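You operate a simulated robot arm through the tools that you are given. There is no shell and no other tool.

You run a simulated robot arm. Do the job below in one go: nothing can be reset, and whatever is moved stays where it is left.

## Task
Flour the dough sheet lightly and crank it down to 3 mm in two passes.
Fine: brown bar knob at 5 mm for the first pass; sifter back; fingers clear of the roller; keep the sheet whole.

It is judged by the outcome, as a careful person would: the job done as asked, and still so three seconds after it is handed in. It fails if anything else is knocked over, pushed out of place, dropped, spilled or broken. Flat cloth is picked up by pressing the open fingertips on it (5 to 10 N) and closing them slowly along it; thin cloth reads only 2 to 8 mm in the jaws.

## Robot
A 7-joint arm with a two-finger parallel gripper, fixed in place. Base frame: the origin is at the foot of the arm, x ahead of it, y to its left, z up; the work surface is at about z = 850. Readings come in mm, rad, newtons and seconds.
Its first joint turns from -2.601 to 2.601 rad. Payload 3.43 kg.
Tool frame: the origin (TCP) lies between the finger pads and is the grasp point; the fingertips stand 30 mm ahead of it; z points along the fingers, y is the line along which they close. The gripper opens to 94 mm. The fingers are 28 mm wide and 10 mm thick; the gripper's body (50 by 96 mm) begins 55 mm behind the TCP.
Orientation is that of the tool frame in the base frame, as a unit quaternion [w, x, y, z]. With the fingers straight down and closing along the base's y, the tool's x points along the base's -x, its y along +y and its z along -z.

## Interface
- The arm moves only by the tool servo_tool. Its argument "steps" is a list of rows, each a list of 3 entries, a list of its own where there are three numbers: the shift along the tool's x, y, z in units of 50 mm (1.0 is 50 mm), then the turn, a rotation vector about the tool's x, y, z in units of 5 degrees (1.0 is 5 degrees), then the finger opening in mm, from 0 to 94. In form: [[[dx, dy, dz], [ax, ay, az], jaw], ...]. A call has 1 to 20 rows; each row shifts and turns the commanded pose from where the row before left it, along the tool's axes as they then stand. A call with a number of a shift or a turn outside -1 to 1 is refused whole. Rows are played at 5 a second. More than 50 mm and 0.15 rad between two rows, or a gripper value outside its range, and nothing of the call is played. A pose out of reach is approached as far as the arm can. The call stops where the force on the tool passes 90 N (or 10 N more than at its start, if that is more) or the arm is blocked; 0.2 s more then pass. Each finger travels about 45 mm/s and halts on what it meets, pressing with about 31 N; the grip force reading is that of the motor and also rises with nothing between the fingers. The clock runs only during rows and for 0.2 s after the last one: add rows that do not move to give the fingers time. It gives the time, the measured TCP pose, the force on the tool (base axes), the opening and the grip force at its end, in the units of the frame above (readings bear some noise), with the torque about the TCP (base axes, N m) and any sound that the robot's microphone picked up.
- Cameras (640 x 400 px; columns grow to the right, rows downward): "scene" is fixed at [398.8, 648.7, 1515]; the picture's right is [0.06, -1.00, 0.00], its down [-0.83, -0.05, -0.55] and it looks along [0.55, 0.03, -0.83] (base axes); focal length 214 px, centre (320, 200). "wrist" rides on the gripper at [76, 14, -102] in the tool frame; the picture's right is [-0.18, 0.98, 0.00], its down [-0.75, -0.14, -0.64] and it looks along [-0.63, -0.12, 0.77] (tool axes); focal length 243 px, centre (320, 200). There is no depth. A picture from a camera that has moved, and an enlarged one, comes with that camera's place and axes in the base frame and with its lens.
- get_image(camera): a new picture of that camera. It takes no simulated time.
- enlarge(camera, box): a new picture of the part [left, top, right, bottom] of that camera's present view, enlarged. It takes no simulated time.
- finish_job(): hands the job in; it is judged then, once.

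Nothing tells you positions but the pictures and the camera data. Unless the task says otherwise, let go and move clear before handing in.

The tools are called after "Emit:" as a command line: name --argument value ..., lists and objects as JSON in quotes. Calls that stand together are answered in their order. servo_tool: Moves the arm, as the interface text tells. Its arguments: {"type":"object","properties":{"steps":{"type":"array"}},"required":["steps"]} The other tools are called the same way: get_image (camera) takes a picture; enlarge (camera, box) takes an enlarged picture of a part of a camera's view; finish_job () hands the job in.

At the start:

```text
time_s: 0.0
position: [847.4, 508.7, 1233.7]
tcp_rot: [-0.001, -0.001, 1.0, -0.001]
wrist_force: [-0.2, 0.0, -0.9]
torque: [0.01, 0.0, -0.01]
width: 94.0
finger_force: 0.0
```

scene: 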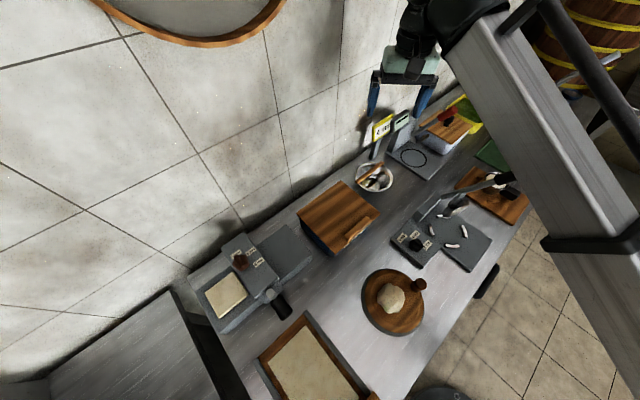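
wrist: 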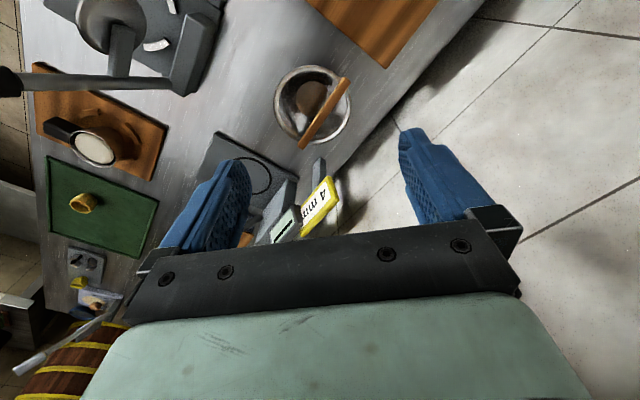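

I see a bench with a sheeter on the left (a dough sheet on its table, a brown knob and a crank), plus a bread box, a bowl, a scale and other items. I'll look closer before moving anything.

Emit:
enlarge --camera "scene" --box '[180, 210, 340, 350]'

Emit:
enlarge --camera "scene" --box '[340, 80, 540, 220]'

Emit:
enlarge --camera "scene" --box '[340, 180, 540, 340]'

Emit:
enlarge --camera "wrist" --box '[20, 0, 400, 260]'

Emit:
enlarge --camera "scene" --box '[240, 280, 400, 400]'

```text
2.86 times, centred on (260, 280) of scene
camera zoom: at [398.8, 648.7, 1515.0], right [0.06, -1.0, 0.0], down [-0.83, -0.05, -0.55], along [0.55, 0.03, -0.83], focal length 613 px, centre (491, -29)
```

zoom: 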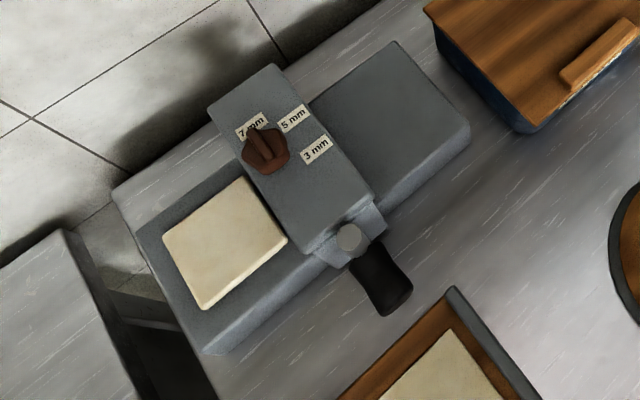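

```text
2.86 times, centred on (440, 150) of scene
camera zoom: at [398.8, 648.7, 1515.0], right [0.06, -1.0, 0.0], down [-0.83, -0.05, -0.55], along [0.55, 0.03, -0.83], focal length 613 px, centre (-23, 343)
```

zoom: 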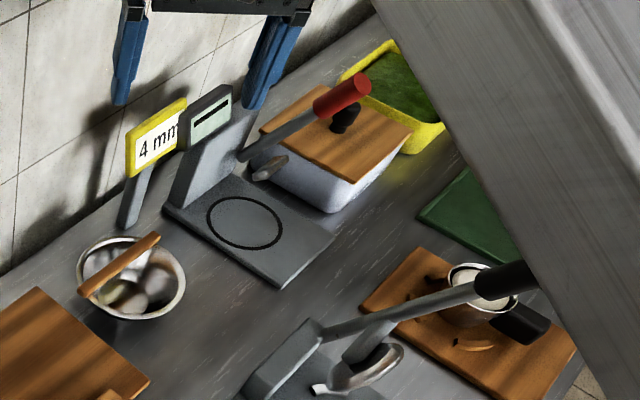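

```text
2.50 times, centred on (440, 260) of scene
camera zoom: at [398.8, 648.7, 1515.0], right [0.06, -1.0, 0.0], down [-0.83, -0.05, -0.55], along [0.55, 0.03, -0.83], focal length 536 px, centre (20, 50)
```

zoom: 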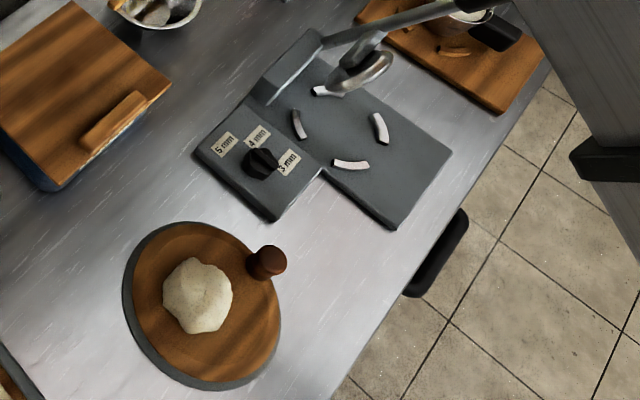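

```text
1.54 times, centred on (210, 130) of wrist
camera zoom: at [771.0, 522.7, 1335.8], right [0.18, 0.98, 0.0], down [0.75, -0.14, 0.64], along [0.63, -0.12, -0.77], focal length 373 px, centre (489, 308)
```

zoom: 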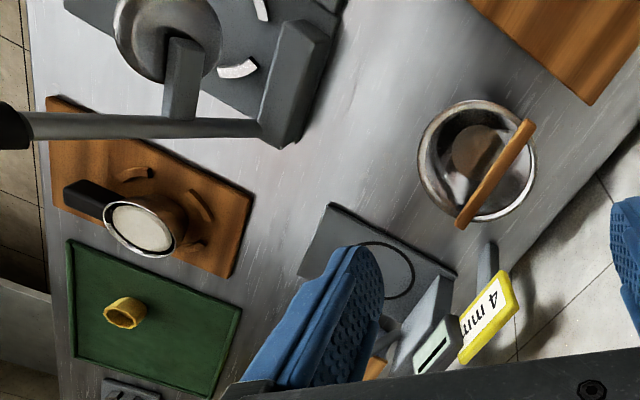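

```text
3.33 times, centred on (320, 340) of scene
camera zoom: at [398.8, 648.7, 1515.0], right [0.06, -1.0, 0.0], down [-0.83, -0.05, -0.55], along [0.55, 0.03, -0.83], focal length 715 px, centre (320, -267)
```

zoom: 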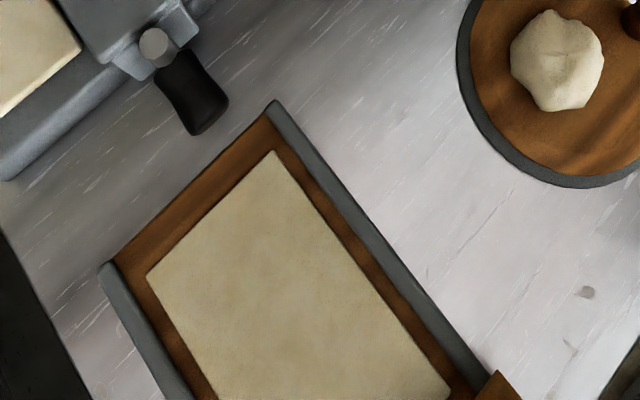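

The bench runs diagonally across the frame; the dough sheeter with the brown bar knob is at its far left end. I'll look closer at the possible sifters and the other items.

Emit:
enlarge --camera "wrist" --box '[30, 50, 190, 170]'

Emit:
enlarge --camera "wrist" --box '[250, 50, 370, 160]'

Emit:
enlarge --camera "scene" --box '[450, 150, 540, 230]'

Emit:
enlarge --camera "wrist" --box '[0, 230, 140, 400]'

Emit:
enlarge --camera "scene" --box '[220, 225, 310, 300]'

```text
3.33 times, centred on (110, 110) of wrist
camera zoom: at [771.0, 522.7, 1335.8], right [0.18, 0.98, 0.0], down [0.75, -0.14, 0.64], along [0.63, -0.12, -0.77], focal length 809 px, centre (1020, 500)
```

zoom: 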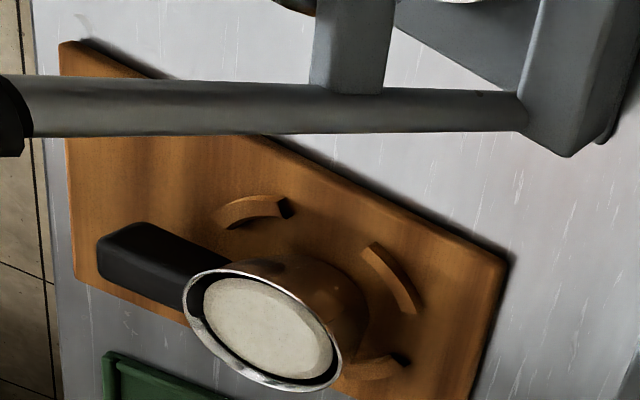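

```text
3.64 times, centred on (310, 105) of wrist
camera zoom: at [771.0, 522.7, 1335.8], right [0.18, 0.98, 0.0], down [0.75, -0.14, 0.64], along [0.63, -0.12, -0.77], focal length 882 px, centre (356, 546)
```

zoom: 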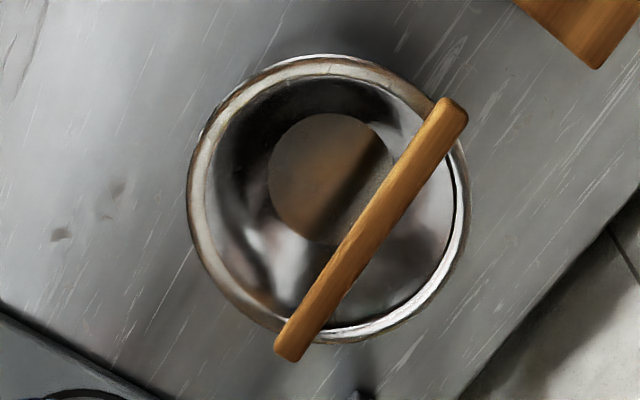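

```text
5.00 times, centred on (495, 190) of scene
camera zoom: at [398.8, 648.7, 1515.0], right [0.06, -1.0, 0.0], down [-0.83, -0.05, -0.55], along [0.55, 0.03, -0.83], focal length 1072 px, centre (-555, 250)
```

zoom: 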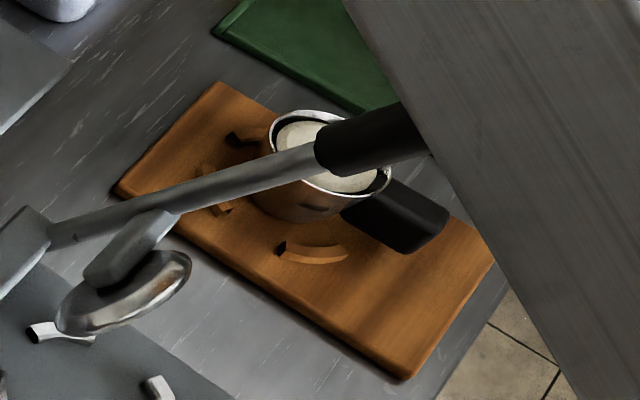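

```text
2.35 times, centred on (70, 315) of wrist
camera zoom: at [771.0, 522.7, 1335.8], right [0.18, 0.98, 0.0], down [0.75, -0.14, 0.64], along [0.63, -0.12, -0.77], focal length 571 px, centre (908, -71)
```

zoom: 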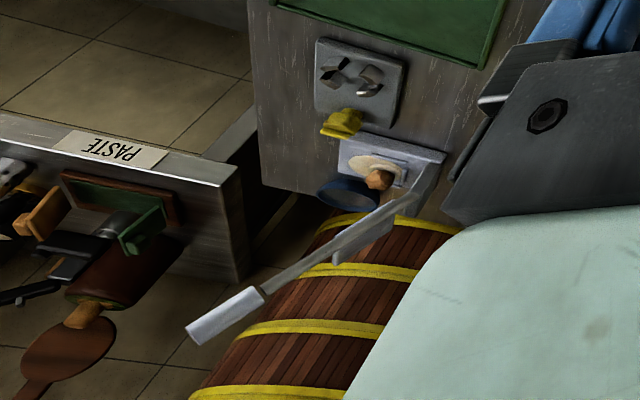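

```text
5.33 times, centred on (265, 262) of scene
camera zoom: at [398.8, 648.7, 1515.0], right [0.06, -1.0, 0.0], down [-0.83, -0.05, -0.55], along [0.55, 0.03, -0.83], focal length 1144 px, centre (613, -133)
```

zoom: 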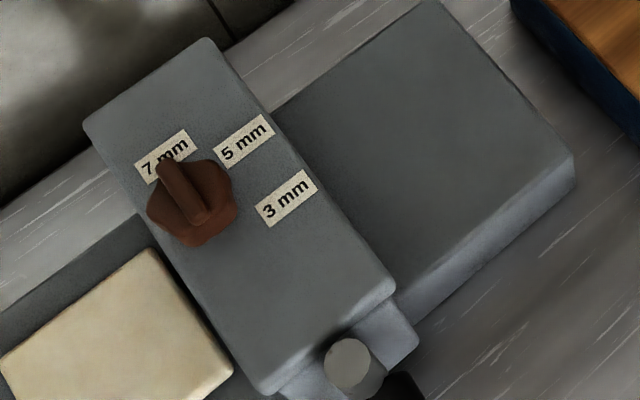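

The sifter looks to be the cup with the black handle, parked between wooden stops on the brown board at about (914, 40). I'll swing the wrist camera up above the sheeter to measure it.

Emit:
servo_tool --steps '[[[0.99, 0.35, 0], [0, 0, 0], 94], [[0.99, 0.35, 0], [0, 0, 0], 94], [[0.99, 0.35, 0], [0, 0, 0], 94], [[0.99, 0.35, 0], [0, 0, 0], 94], [[0.99, 0.35, 0], [0, 0, 0], 94], [[0.99, 0.35, 0], [0, 0, 0], 94], [[0.99, 0.35, 0], [0, 0, 0], 94], [[0.99, 0.35, 0], [0, 0, 0], 94], [[0, 0, 0], [0, 0, -1], 94], [[0, 0, 0], [0, 0, -1], 94], [[0, 0, 0], [0, 0, -1], 94], [[0, 0, 0], [0, 0, -1], 94], [[0, 0, 0], [0, 0, -1], 94], [[0, 0, 0], [0, 0, -1], 94], [[0, 0, 0], [0, 0, -1], 94], [[0, 0, 0], [0, 0, -1], 94], [[0, 0, 0], [0, 0, -1], 94], [[0, 0, 0], [0, 0, -1], 94]]'

Emit:
get_image --camera "wrist"

Emit:
get_image --camera "scene"

```text
refused: row 1 steps farther than a row can; nothing moved
```

```text
taken
camera wrist: at [771.0, 522.7, 1335.8], right [0.18, 0.98, 0.0], down [0.75, -0.14, 0.64], along [0.63, -0.12, -0.77], focal length 243 px, centre (320, 200)
```

wrist: 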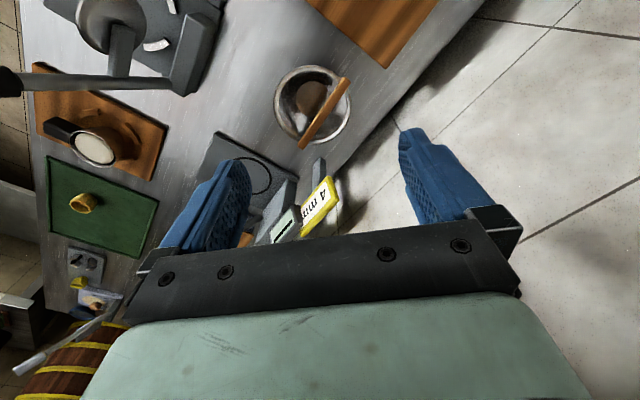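

```text
taken
```

scene: 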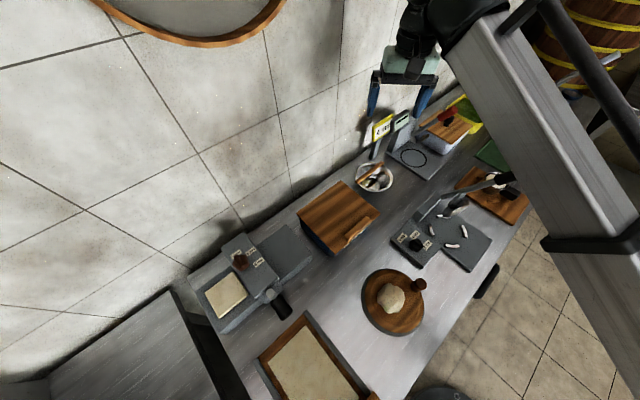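

The total step length has to stay within 50 mm, so I'll shorten the rows and repeat the survey move.

Emit:
servo_tool --steps '[[[0.92, 0.33, 0], [0, 0, 0], 94], [[0.92, 0.33, 0], [0, 0, 0], 94], [[0.92, 0.33, 0], [0, 0, 0], 94], [[0.92, 0.33, 0], [0, 0, 0], 94], [[0.92, 0.33, 0], [0, 0, 0], 94], [[0.92, 0.33, 0], [0, 0, 0], 94], [[0.92, 0.33, 0], [0, 0, 0], 94], [[0.92, 0.33, 0], [0, 0, 0], 94], [[0, 0, 0], [0, 0, -1], 94], [[0, 0, 0], [0, 0, -1], 94], [[0, 0, 0], [0, 0, -1], 94], [[0, 0, 0], [0, 0, -1], 94], [[0, 0, 0], [0, 0, -1], 94], [[0, 0, 0], [0, 0, -1], 94], [[0, 0, 0], [0, 0, -1], 94], [[0, 0, 0], [0, 0, -1], 94], [[0, 0, 0], [0, 0, -1], 94], [[0, 0, 0], [0, 0, -1], 94]]'

Emit:
get_image --camera "wrist"

Emit:
get_image --camera "scene"

```text
time_s: 3.8
position: [497.8, 659.8, 1182.8]
tcp_rot: [0.009, -0.419, 0.908, 0.006]
wrist_force: [-12.4, 47.2, -54.1]
torque: [-2.31, -4.81, -3.67]
width: 94.0
finger_force: 0.0
out of reach, approached as far as the arm can: row 2, 3, 4, 5, 6, 7, 8
```

```text
taken
camera wrist: at [435.5, 609.9, 1284.7], right [-0.63, 0.78, 0.01], down [0.59, 0.47, 0.66], along [0.51, 0.42, -0.75], focal length 243 px, centre (320, 200)
```

wrist: 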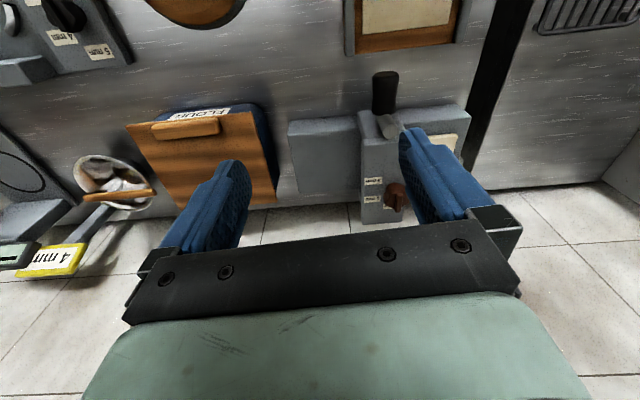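

```text
taken
```

scene: 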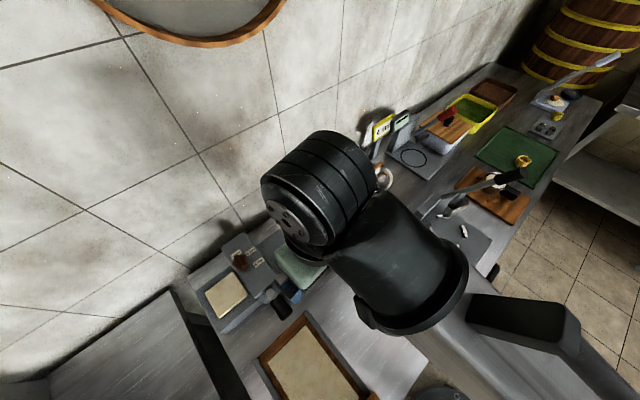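

The reading shows a force and a pose that's off from what I commanded, so I'll idle a moment to see whether it's just motion settling.

Emit:
servo_tool --steps '[[[0, 0, 0], [0, 0, 0], 94], [[0, 0, 0], [0, 0, 0], 94], [[0, 0, 0], [0, 0, 0], 94]]'

Emit:
get_image --camera "wrist"

Emit:
get_image --camera "scene"

```text
time_s: 4.6
position: [497.5, 660.2, 1182.8]
tcp_rot: [0.008, -0.422, 0.907, 0.005]
wrist_force: [1.4, 34.8, -57.9]
torque: [-0.57, -3.21, -1.95]
width: 93.9
finger_force: 0.1
```

```text
taken
camera wrist: at [435.9, 609.5, 1284.7], right [-0.63, 0.77, 0.01], down [0.59, 0.48, 0.66], along [0.51, 0.42, -0.75], focal length 243 px, centre (320, 200)
```

wrist: 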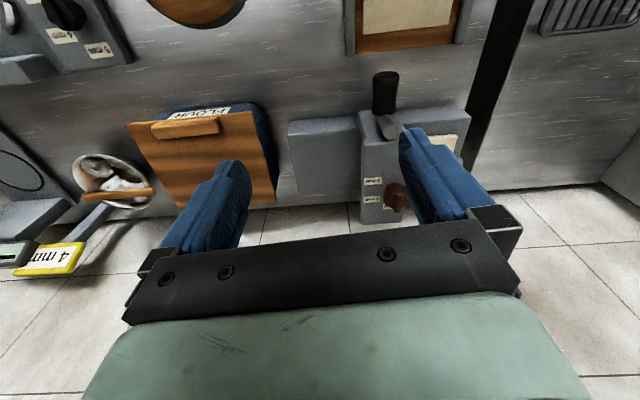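

```text
taken
```

scene: 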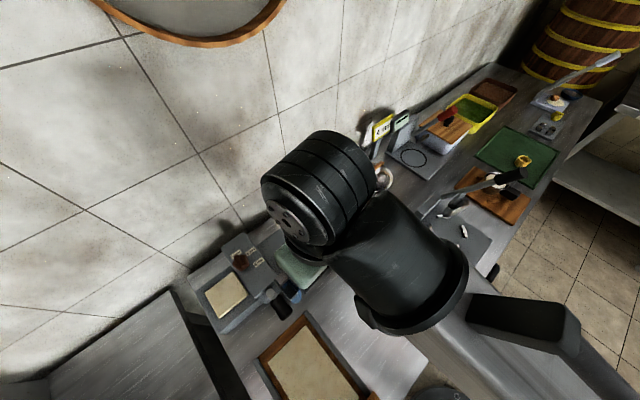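

The force persists, so the arm is probably folded too tightly at this height. I'll ease outward and down and watch it.

Emit:
servo_tool --steps '[[[-0.3, 0, 0.3], [0, 0, 0], 94], [[-0.3, 0, 0.3], [0, 0, 0], 94], [[0, 0, 0], [0, 0, 0], 94]]'

```text
time_s: 5.4
position: [513.9, 678.4, 1154.2]
tcp_rot: [0.0, -0.423, 0.906, 0.0]
wrist_force: [0.6, 0.7, 0.1]
torque: [0.01, 0.02, -0.02]
width: 94.0
finger_force: 0.1
```

Force is now clear, so that was self-folding. I'll yaw further and move outward so the sheeter sits between the fingers in view.

Emit:
servo_tool --steps '[[[-0.5, 0, 0], [0, 0, -1], 94], [[-0.5, 0, 0], [0, 0, -1], 94], [[-0.5, 0, 0], [0, 0, -1], 94], [[0, 0.5, 0], [0, 0, 0], 94], [[0, 0.5, 0], [0, 0, 0], 94], [[0, 0, 0], [0, 0, 0], 94]]'

Emit:
get_image --camera "wrist"

```text
time_s: 6.8
position: [512.1, 760.3, 1155.1]
tcp_rot: [0.0, -0.537, 0.843, 0.0]
wrist_force: [0.5, 0.7, 0.0]
torque: [0.01, -0.01, -0.01]
width: 94.0
finger_force: 0.0
```

```text
taken
camera wrist: at [466.0, 698.2, 1258.6], right [-0.81, 0.58, 0.0], down [0.45, 0.62, 0.64], along [0.37, 0.52, -0.77], focal length 243 px, centre (320, 200)
```

wrist: 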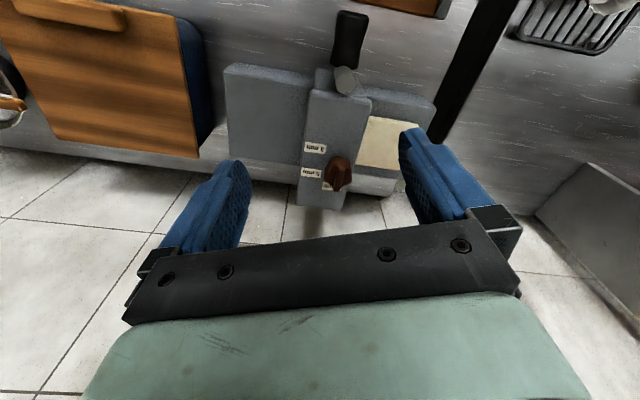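

Emit:
enlarge --camera "wrist" --box '[210, 0, 450, 220]'

Emit:
enlarge --camera "wrist" --box '[290, 120, 370, 210]'

Emit:
enlarge --camera "scene" --box '[180, 220, 330, 350]'

```text
1.82 times, centred on (330, 110) of wrist
camera zoom: at [466.0, 698.2, 1258.6], right [-0.81, 0.58, 0.0], down [0.45, 0.62, 0.64], along [0.37, 0.52, -0.77], focal length 441 px, centre (302, 364)
```

zoom: 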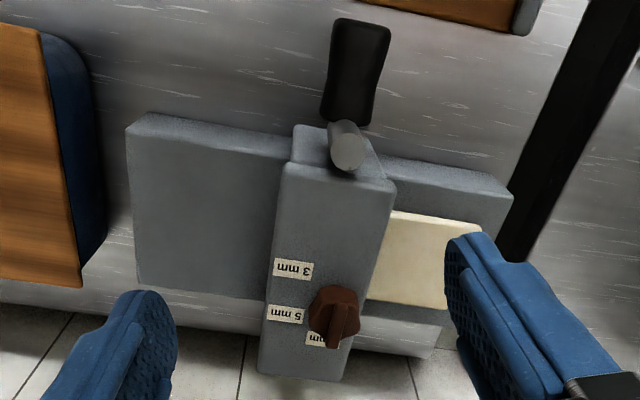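

```text
4.44 times, centred on (330, 165) of wrist
camera zoom: at [466.0, 698.2, 1258.6], right [-0.81, 0.58, 0.0], down [0.45, 0.62, 0.64], along [0.37, 0.52, -0.77], focal length 1078 px, centre (276, 356)
```

zoom: 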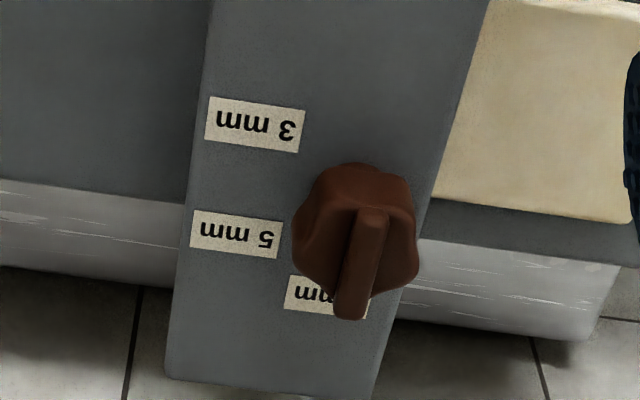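

```text
3.08 times, centred on (255, 285) of scene
camera zoom: at [398.8, 648.7, 1515.0], right [0.06, -1.0, 0.0], down [-0.83, -0.05, -0.55], along [0.55, 0.03, -0.83], focal length 660 px, centre (520, -62)
```

zoom: 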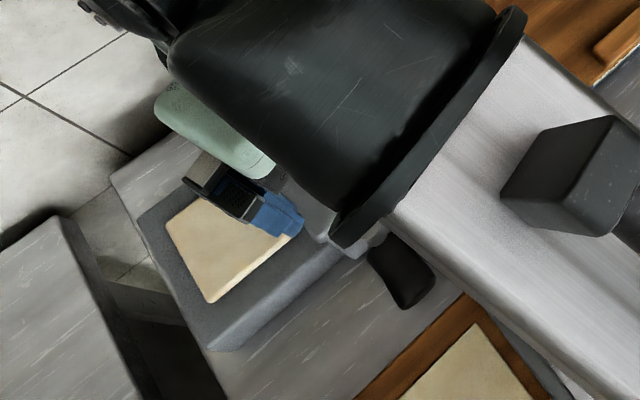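

The housing top is at about z 990 and the knob at about (543, 845, 1010), pointing at 7; the 5 and 3 mm marks sit 60° and 120° clockwise from that. The sheet's centre is near (487, 892, 925). Next I'll swing over to look at the sifter closely.

Emit:
servo_tool --steps '[[[0, 0, -0.25], [0, 0, 0.9], 94], [[0, 0, -0.25], [0, 0, 0.9], 94], [[0, -0.95, 0], [0, 0, 0.6], 94], [[0, -0.95, 0], [0, 0, 0.6], 94], [[0, -0.95, 0], [0, 0, 0.6], 94], [[0, -0.95, 0], [0, 0, 0.6], 94], [[0, -0.95, 0], [0, 0, 0.6], 94], [[0, -0.95, 0], [0, 0, 0.6], 94], [[0, -0.95, 0], [0, 0, 0.6], 94], [[0, -0.95, 0], [0, 0, 0.6], 94], [[0, -0.95, 0], [0, 0, 0.6], 94], [[0, -0.95, 0], [0, 0, 0.6], 94], [[0, -0.95, 0], [0, 0, 0.6], 94], [[0, -0.95, 0], [0, 0, 0.6], 94], [[0, -0.95, 0], [0, 0, 0.6], 94], [[0, -0.95, 0], [0, 0, 0.6], 94], [[0, -0.95, 0], [0, 0, 0.6], 94], [[0, 0, 0], [0, 0, 0], 94]]'

Emit:
get_image --camera "wrist"

Emit:
get_image --camera "scene"

```text
time_s: 10.6
position: [914.6, 194.6, 1184.4]
tcp_rot: [0.001, -0.096, 0.995, 0.0]
wrist_force: [0.1, -0.7, 0.1]
torque: [0.01, 0.02, 0.01]
width: 94.1
finger_force: 0.0
```

```text
taken
camera wrist: at [835.2, 194.8, 1287.7], right [-0.01, 1.0, 0.0], down [0.77, 0.0, 0.64], along [0.64, 0.0, -0.77], focal length 243 px, centre (320, 200)
```

wrist: 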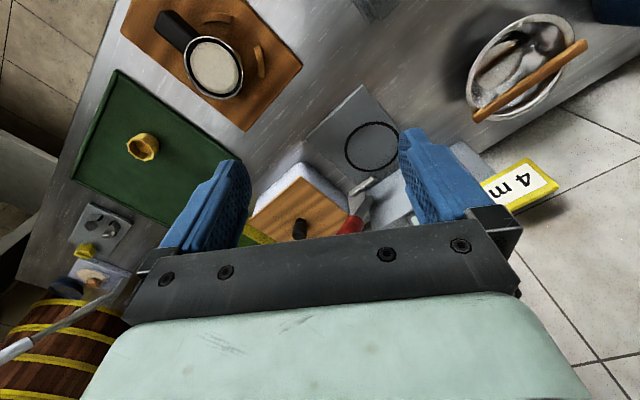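

```text
taken
```

scene: 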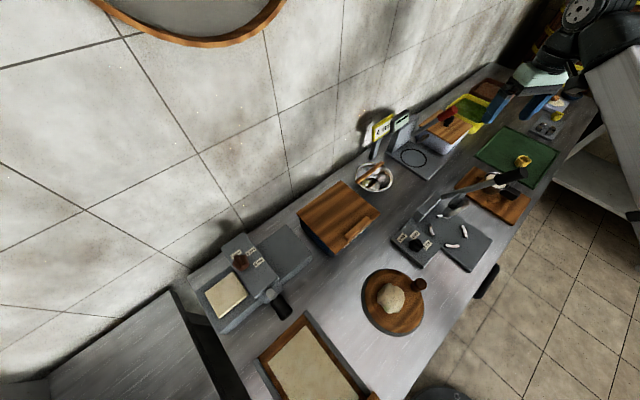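

Now I have a good view of the sifter. I'll enlarge both views of it, plus the lever beside it.

Emit:
enlarge --camera "wrist" --box '[110, 0, 310, 130]'

Emit:
enlarge --camera "scene" --box '[400, 140, 560, 260]'

Emit:
enlarge --camera "scene" --box '[460, 150, 550, 230]'

Emit:
enlarge --camera "scene" --box '[360, 60, 620, 180]'

Emit:
enlarge --camera "scene" --box '[225, 260, 325, 330]'

```text
3.08 times, centred on (210, 65) of wrist
camera zoom: at [835.2, 194.8, 1287.7], right [-0.01, 1.0, 0.0], down [0.77, 0.0, 0.64], along [0.64, 0.0, -0.77], focal length 746 px, centre (658, 615)
```

zoom: 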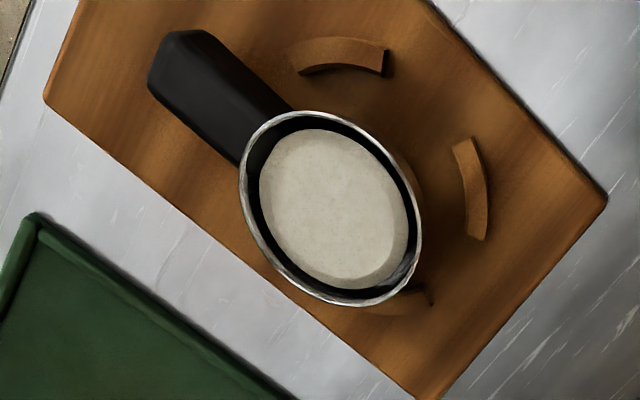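

```text
3.33 times, centred on (480, 200) of scene
camera zoom: at [398.8, 648.7, 1515.0], right [0.06, -1.0, 0.0], down [-0.83, -0.05, -0.55], along [0.55, 0.03, -0.83], focal length 715 px, centre (-213, 200)
```

zoom: 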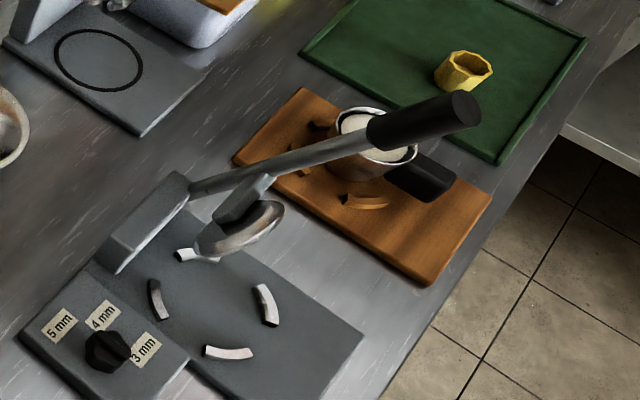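

```text
5.00 times, centred on (505, 190) of scene
camera zoom: at [398.8, 648.7, 1515.0], right [0.06, -1.0, 0.0], down [-0.83, -0.05, -0.55], along [0.55, 0.03, -0.83], focal length 1072 px, centre (-605, 250)
```

zoom: 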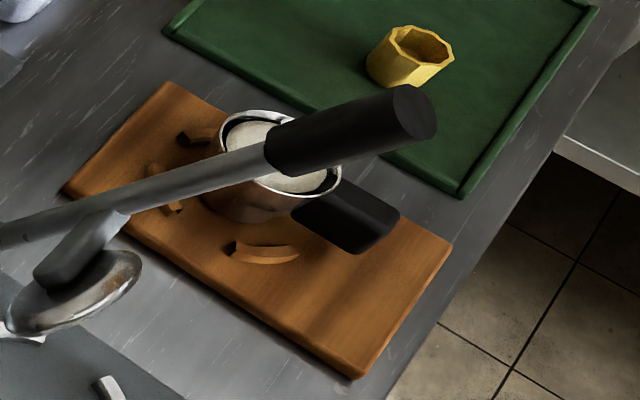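

```text
2.46 times, centred on (490, 120) of scene
camera zoom: at [398.8, 648.7, 1515.0], right [0.06, -1.0, 0.0], down [-0.83, -0.05, -0.55], along [0.55, 0.03, -0.83], focal length 528 px, centre (-98, 397)
```

zoom: 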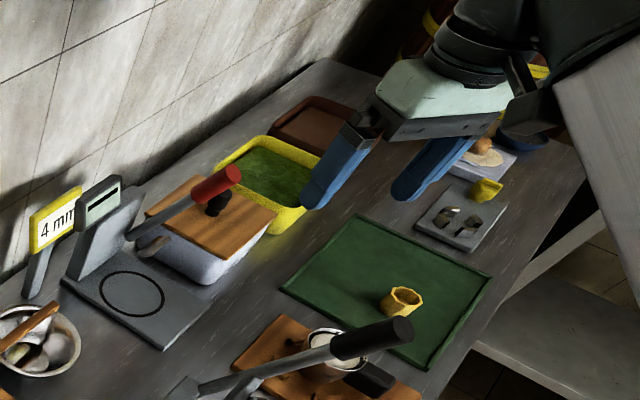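

```text
5.71 times, centred on (275, 295) of scene
camera zoom: at [398.8, 648.7, 1515.0], right [0.06, -1.0, 0.0], down [-0.83, -0.05, -0.55], along [0.55, 0.03, -0.83], focal length 1226 px, centre (577, -343)
```

zoom: 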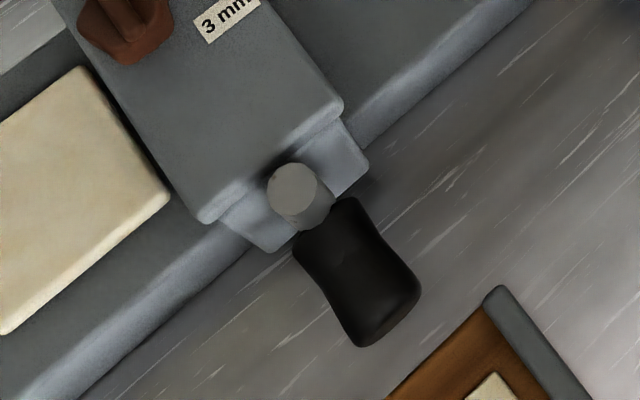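

The sifter cup's centre is at about (907, 54), with its rim near z 928. Its chunky handle runs towards the front (-n at 45°), with its top near z 912, and I'd grip it at about (866, 12). I'll move above that, turn the jaws to close across the handle, and look again.

Emit:
servo_tool --steps '[[[0.2, -0.85, 0], [0, 0, 0], 94], [[0.2, -0.85, 0], [0, 0, 0], 94], [[0.2, -0.85, 0], [0, 0, 0], 94], [[0.2, -0.85, 0], [0, 0, 0], 94], [[0, 0, 0.2], [0, 0, -1], 94], [[0, 0, 0.2], [0, 0, -1], 94], [[0, 0, 0.2], [0, 0, -1], 94], [[0, 0, 0.2], [0, 0, -1], 94], [[0, 0, 0.2], [0, 0, -1], 94], [[0, 0, 0.2], [0, 0, -1], 94], [[0, 0, 0.2], [0, 0, -0.8], 94], [[0, 0, 0], [0, 0, 0], 94]]'

Emit:
get_image --camera "wrist"

Emit:
get_image --camera "scene"

```text
time_s: 13.2
position: [904.1, 18.6, 1109.9]
tcp_rot: [0.001, -0.383, 0.924, 0.0]
wrist_force: [0.4, 0.1, 0.1]
torque: [-0.02, -0.02, 0.02]
width: 94.1
finger_force: 0.1
```

```text
taken
camera wrist: at [839.8, -24.9, 1213.4], right [-0.57, 0.82, 0.0], down [0.63, 0.43, 0.64], along [0.53, 0.36, -0.77], focal length 243 px, centre (320, 200)
```

wrist: 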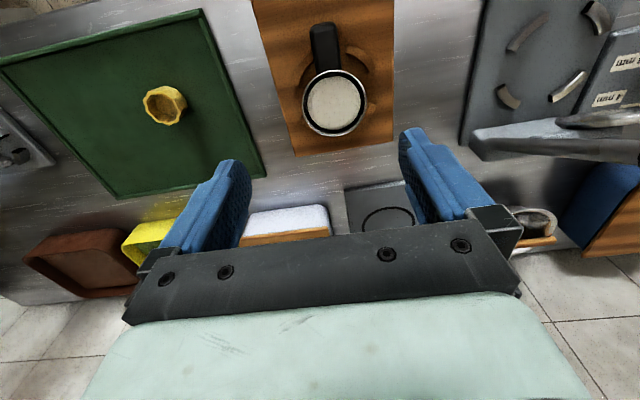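

```text
taken
```

scene: 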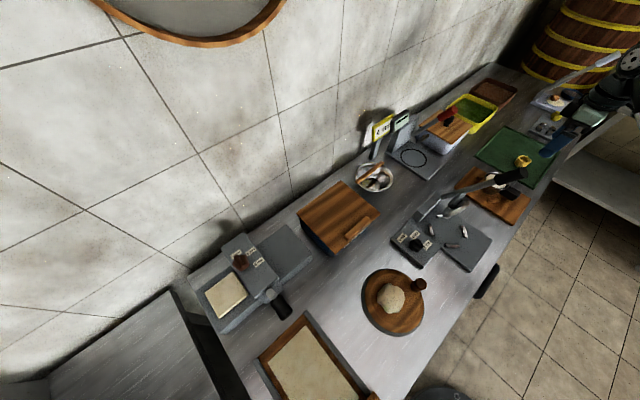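

Emit:
enlarge --camera "wrist" --box '[250, 0, 410, 160]'

Emit:
enlarge --camera "wrist" --box '[440, 0, 640, 180]'

```text
2.50 times, centred on (330, 80) of wrist
camera zoom: at [839.8, -24.9, 1213.4], right [-0.57, 0.82, 0.0], down [0.63, 0.43, 0.64], along [0.53, 0.36, -0.77], focal length 606 px, centre (295, 500)
```

zoom: 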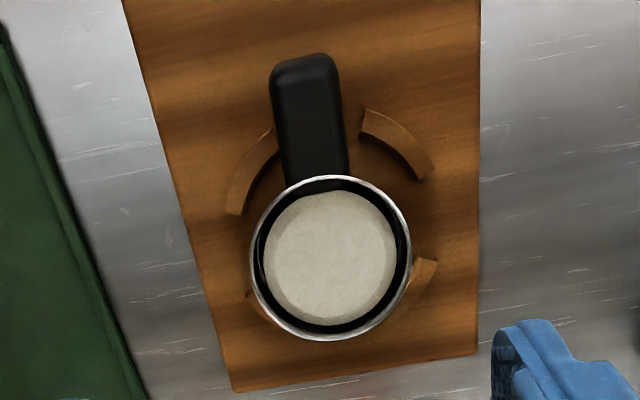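

```text
2.22 times, centred on (540, 90) of wrist
camera zoom: at [839.8, -24.9, 1213.4], right [-0.57, 0.82, 0.0], down [0.63, 0.43, 0.64], along [0.53, 0.36, -0.77], focal length 539 px, centre (-169, 444)
```

zoom: 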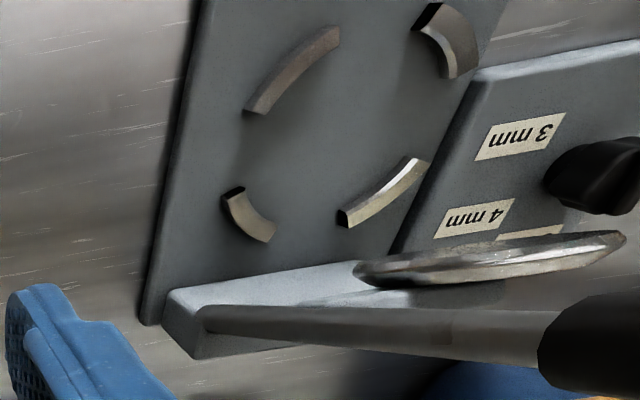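

The sifter rim is near z 906 with its centre at about (913, 46). The handle is about 29 mm wide with its top near z 890, and four low stops ring the cup. I'll grip the outer part of the handle, at about (864, -4), to stay clear of the stops, and come down partway first.

Emit:
servo_tool --steps '[[[0.29, 0.085, 0.5], [0, 0, 0], 94], [[0.29, 0.085, 0.6], [0, 0, 0], 94], [[0.29, 0.085, 0.6], [0, 0, 0], 94], [[0, 0, 0.5], [0, 0, 0], 94], [[0, 0, 0], [0, 0, 0], 80]]'

Emit:
get_image --camera "wrist"

Emit:
enlarge --camera "scene" --box '[450, 120, 610, 240]'

```text
time_s: 14.4
position: [865.5, -2.5, 1001.0]
tcp_rot: [0.0, -0.383, 0.924, 0.0]
wrist_force: [-0.4, 0.3, -0.1]
torque: [0.0, 0.02, 0.0]
width: 80.1
finger_force: 0.0
```

```text
taken
camera wrist: at [800.7, -46.4, 1103.6], right [-0.56, 0.83, 0.0], down [0.63, 0.43, 0.64], along [0.53, 0.36, -0.77], focal length 243 px, centre (320, 200)
```

wrist: 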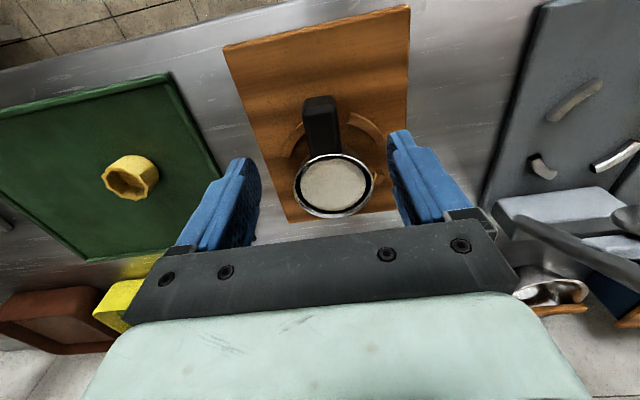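

```text
3.33 times, centred on (530, 180) of scene
camera zoom: at [398.8, 648.7, 1515.0], right [0.06, -1.0, 0.0], down [-0.83, -0.05, -0.55], along [0.55, 0.03, -0.83], focal length 715 px, centre (-380, 267)
```

zoom: 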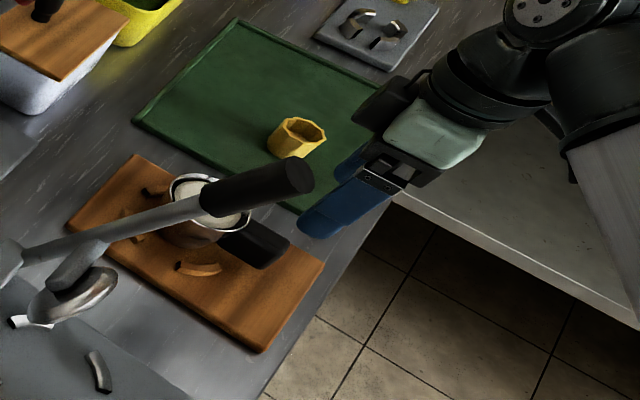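

Emit:
enlarge --camera "wrist" --box '[260, 80, 410, 220]'

```text
2.86 times, centred on (335, 150) of wrist
camera zoom: at [800.7, -46.4, 1103.6], right [-0.56, 0.83, 0.0], down [0.63, 0.43, 0.64], along [0.53, 0.36, -0.77], focal length 693 px, centre (277, 343)
```

zoom: 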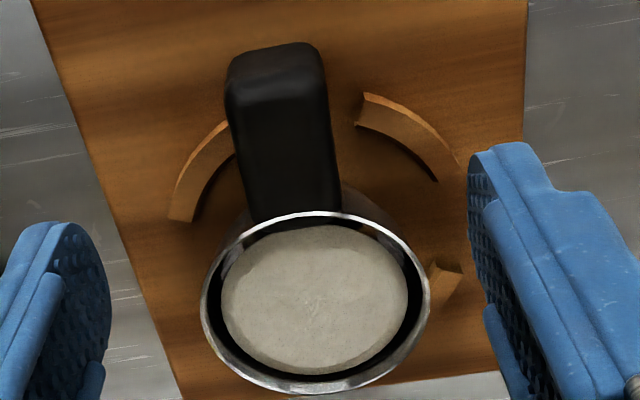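

The handle spans roughly z 878 to 898 and is about 29 mm wide, and I'm aligned over its outer half. I'll descend with the fingertips just above the board and check before closing.

Emit:
servo_tool --steps '[[[0.045, 0, 0.5], [0, 0, 0], 72], [[0, 0, 0.6], [0, 0, 0], 72], [[0, 0, 0.5], [0, 0, 0], 72], [[0, 0, 0.3], [0, 0, 0], 72], [[0, 0, 0.18], [0, 0, 0], 72], [[0, 0, 0], [0, 0, 0], 72]]'

Emit:
get_image --camera "wrist"

Emit:
enlarge --camera "scene" --box '[450, 120, 610, 240]'

```text
time_s: 15.8
position: [862.9, -6.8, 896.3]
tcp_rot: [0.001, -0.383, 0.924, 0.0]
wrist_force: [-0.1, -0.2, 0.0]
torque: [0.01, -0.03, -0.03]
width: 72.1
finger_force: 0.0
```

```text
taken
camera wrist: at [798.7, -49.7, 998.5], right [-0.56, 0.83, 0.0], down [0.63, 0.43, 0.64], along [0.53, 0.36, -0.77], focal length 243 px, centre (320, 200)
```

wrist: 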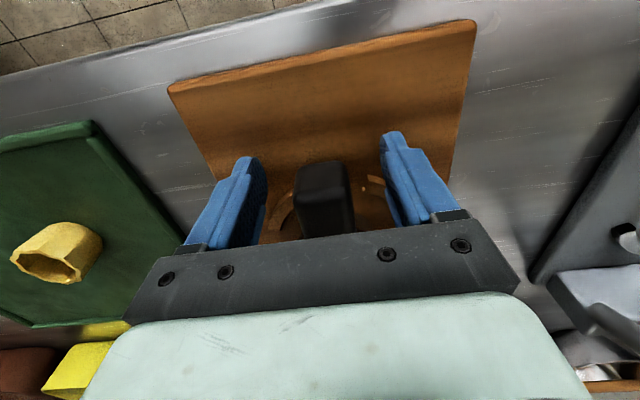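

```text
3.33 times, centred on (530, 180) of scene
camera zoom: at [398.8, 648.7, 1515.0], right [0.06, -1.0, 0.0], down [-0.83, -0.05, -0.55], along [0.55, 0.03, -0.83], focal length 715 px, centre (-380, 267)
```

zoom: 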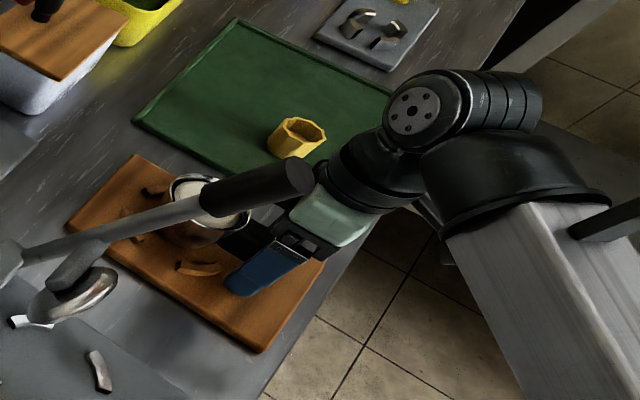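

The handle is centred between the fingers with nothing touching. I'll close gently on it.

Emit:
servo_tool --steps '[[[0, 0, 0], [0, 0, 0], 60], [[0, 0, 0], [0, 0, 0], 48], [[0, 0, 0], [0, 0, 0], 38], [[0, 0, 0], [0, 0, 0], 32], [[0, 0, 0], [0, 0, 0], 28], [[0, 0, 0], [0, 0, 0], 24], [[0, 0, 0], [0, 0, 0], 20], [[0, 0, 0], [0, 0, 0], 15], [[0, 0, 0], [0, 0, 0], 15]]'

Emit:
get_image --camera "wrist"

Emit:
enlarge --camera "scene" --box '[450, 120, 610, 240]'

```text
time_s: 17.8
position: [862.9, -6.7, 896.4]
tcp_rot: [0.0, -0.382, 0.924, 0.0]
wrist_force: [0.1, 0.5, -0.2]
torque: [0.03, 0.01, 0.02]
width: 33.7
finger_force: 30.5
```

```text
taken
camera wrist: at [798.6, -49.8, 998.7], right [-0.56, 0.83, 0.0], down [0.63, 0.43, 0.64], along [0.53, 0.36, -0.77], focal length 243 px, centre (320, 200)
```

wrist: 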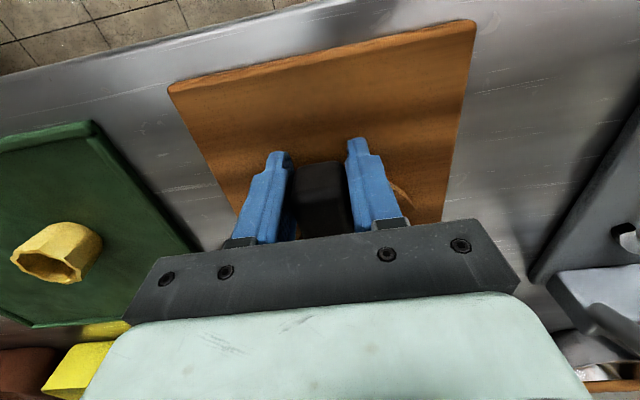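

```text
3.33 times, centred on (530, 180) of scene
camera zoom: at [398.8, 648.7, 1515.0], right [0.06, -1.0, 0.0], down [-0.83, -0.05, -0.55], along [0.55, 0.03, -0.83], focal length 715 px, centre (-380, 267)
```

zoom: 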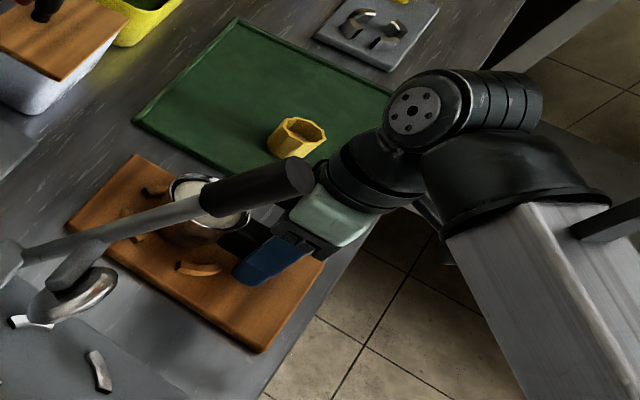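

The handle is held at 33.7 mm wide and 30 N, and I've noted the parking pose as (862.9, -6.7, 896.4) at 45° yaw. Lifting slowly and level.

Emit:
servo_tool --steps '[[[0, 0, -0.06], [0, 0, 0], 15], [[0, 0, -0.12], [0, 0, 0], 15], [[0, 0, -0.2], [0, 0, 0], 15], [[0, 0, -0.3], [0, 0, 0], 15], [[0, 0, -0.4], [0, 0, 0], 15], [[0, 0, -0.4], [0, 0, 0], 15], [[0, 0, -0.3], [0, 0, 0], 15], [[0, 0, -0.2], [0, 0, 0], 15], [[0, 0, -0.1], [0, 0, 0], 15], [[0, 0, 0], [0, 0, 0], 15]]'

Emit:
get_image --camera "wrist"

Emit:
enlarge --camera "scene" --box '[450, 120, 610, 240]'

```text
time_s: 20.0
position: [861.8, -3.8, 1002.7]
tcp_rot: [0.0, -0.382, 0.924, 0.0]
wrist_force: [0.1, 0.1, -2.4]
torque: [-0.03, 0.08, -0.03]
width: 33.4
finger_force: 30.9
```

```text
taken
camera wrist: at [797.7, -46.2, 1105.4], right [-0.56, 0.83, 0.0], down [0.63, 0.43, 0.64], along [0.53, 0.36, -0.77], focal length 243 px, centre (320, 200)
```

wrist: 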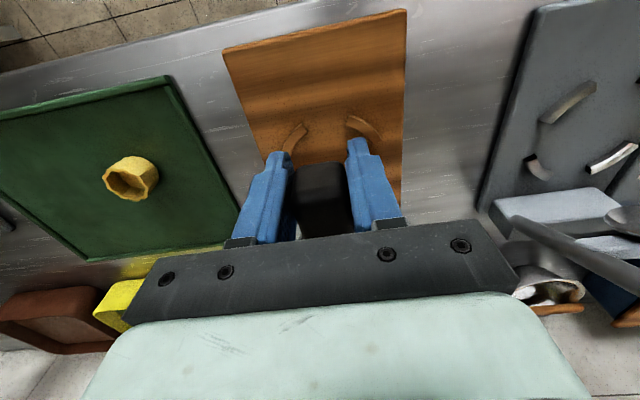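

```text
3.33 times, centred on (530, 180) of scene
camera zoom: at [398.8, 648.7, 1515.0], right [0.06, -1.0, 0.0], down [-0.83, -0.05, -0.55], along [0.55, 0.03, -0.83], focal length 715 px, centre (-380, 267)
```

zoom: 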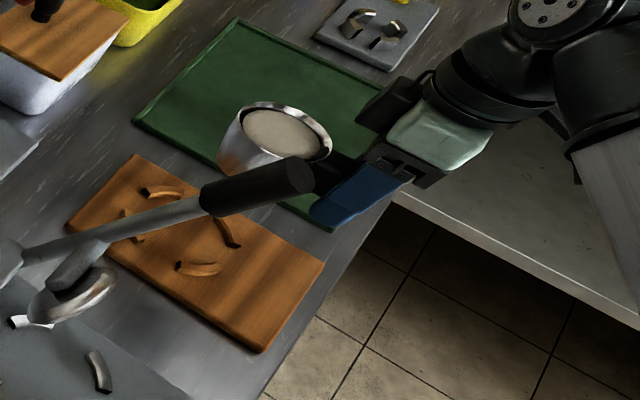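

The sifter is up, level, and weighs about 2.3 N. Next I'll raise it and move slightly outward to clear the press lever.

Emit:
servo_tool --steps '[[[-0.05, -0.02, -0.177], [0, 0, 0], 15], [[-0.11, -0.04, -0.354], [0, 0, 0], 15], [[-0.16, -0.06, -0.53], [0, 0, 0], 15], [[-0.22, -0.08, -0.7], [0, 0, 0], 15], [[-0.22, -0.08, -0.7], [0, 0, 0], 15], [[-0.16, -0.06, -0.53], [0, 0, 0], 15], [[-0.11, -0.04, -0.354], [0, 0, 0], 15], [[-0.05, -0.02, -0.177], [0, 0, 0], 15], [[0, 0, 0], [0, 0, 0], 15]]'

Emit:
get_image --camera "scene"

```text
time_s: 22.0
position: [913.8, 20.3, 1177.2]
tcp_rot: [0.0, -0.383, 0.924, 0.001]
wrist_force: [0.0, -0.6, -1.9]
torque: [-0.1, 0.06, -0.01]
width: 33.5
finger_force: 31.4
```

```text
taken
```

scene: 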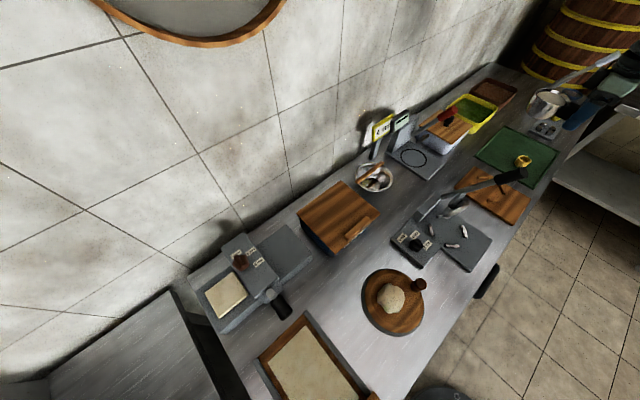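

Everything is steady. I'll carry the sifter along the first half of the arc, level and with gentle ramps.

Emit:
servo_tool --steps '[[[-0.1375, 0.1452, 0], [0, 0, 0], 15], [[-0.2702, 0.2949, 0], [0, 0, 0], 15], [[-0.393, 0.453, 0], [0, 0, 0], 15], [[-0.501, 0.623, 0], [0, 0, 0], 15], [[-0.496, 0.678, 0], [0, 0, 0], 15], [[-0.465, 0.7, 0], [0, 0, 0], 15], [[-0.433, 0.72, 0], [0, 0, 0], 15], [[-0.4, 0.739, 0], [0, 0, 0], 15], [[-0.364, 0.757, 0], [0, 0, 0], 15], [[-0.33, 0.773, 0], [0, 0, 0], 15], [[-0.294, 0.787, 0], [0, 0, 0], 15], [[-0.247, 0.761, 0], [0, 0, 0], 15], [[-0.163, 0.577, 0], [0, 0, 0], 15], [[-0.098, 0.388, 0], [0, 0, 0], 15], [[-0.046, 0.195, 0], [0, 0, 0], 15], [[0, 0, 0], [0, 0, 0], 15]]'

Emit:
get_image --camera "scene"

```text
time_s: 25.4
position: [775.0, 487.1, 1175.7]
tcp_rot: [0.0, -0.382, 0.924, 0.0]
wrist_force: [-1.3, -0.7, -1.4]
torque: [-0.05, 0.07, -0.01]
width: 33.6
finger_force: 30.8
```

```text
taken
```

scene: 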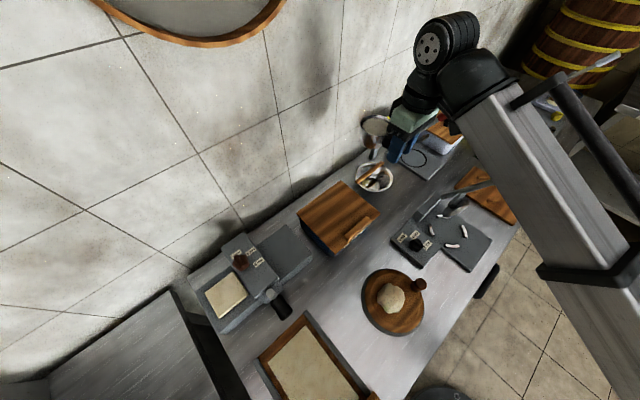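

The first half went cleanly. Now I'll carry it the rest of the way, stopping high above the sheet.

Emit:
servo_tool --steps '[[[-0.056, 0.192, 0], [0, 0, 0], 15], [[-0.106, 0.387, 0], [0, 0, 0], 15], [[-0.1425, 0.584, 0], [0, 0, 0], 15], [[-0.161, 0.785, 0], [0, 0, 0], 15], [[-0.13, 0.821, 0], [0, 0, 0], 15], [[-0.093, 0.826, 0], [0, 0, 0], 15], [[-0.055, 0.83, 0], [0, 0, 0], 15], [[-0.018, 0.8315, 0], [0, 0, 0], 15], [[0.02, 0.831, 0], [0, 0, 0], 15], [[0.058, 0.83, 0], [0, 0, 0], 15], [[0.095, 0.826, 0], [0, 0, 0], 15], [[0.1265, 0.7915, 0], [0, 0, 0], 15], [[0.118, 0.5895, 0], [0, 0, 0], 15], [[0.089, 0.391, 0], [0, 0, 0], 15], [[0.048, 0.195, 0], [0, 0, 0], 15], [[0, 0, 0], [0, 0, 0], 15]]'

Emit:
get_image --camera "scene"

Emit:
get_image --camera "wrist"

```text
time_s: 28.8
position: [438.7, 838.0, 1175.0]
tcp_rot: [0.001, -0.383, 0.924, 0.0]
wrist_force: [-0.2, -0.1, -0.8]
torque: [-0.03, 0.06, 0.01]
width: 33.8
finger_force: 31.4
```

```text
taken
```

scene: 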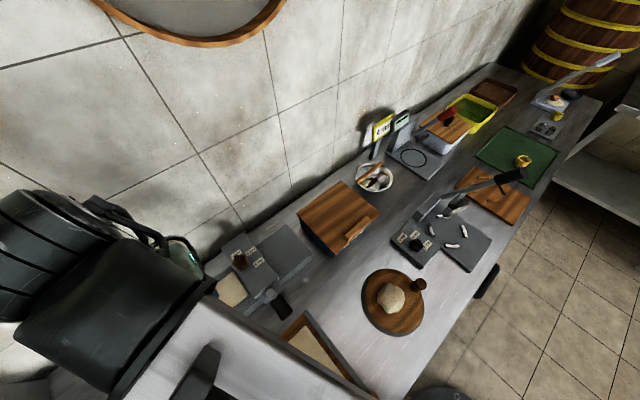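

```text
taken
camera wrist: at [374.1, 794.9, 1278.2], right [-0.56, 0.83, 0.0], down [0.63, 0.43, 0.64], along [0.53, 0.36, -0.77], focal length 243 px, centre (320, 200)
```

wrist: 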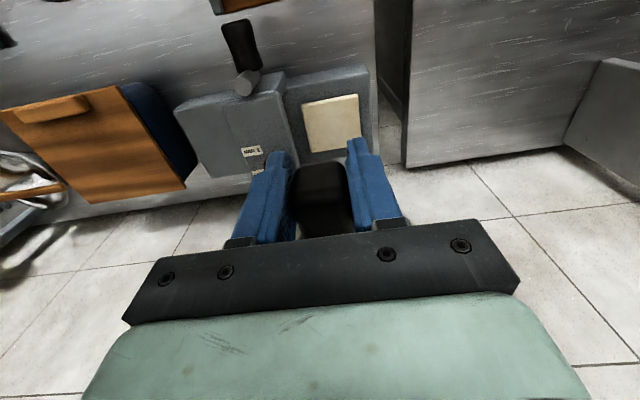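

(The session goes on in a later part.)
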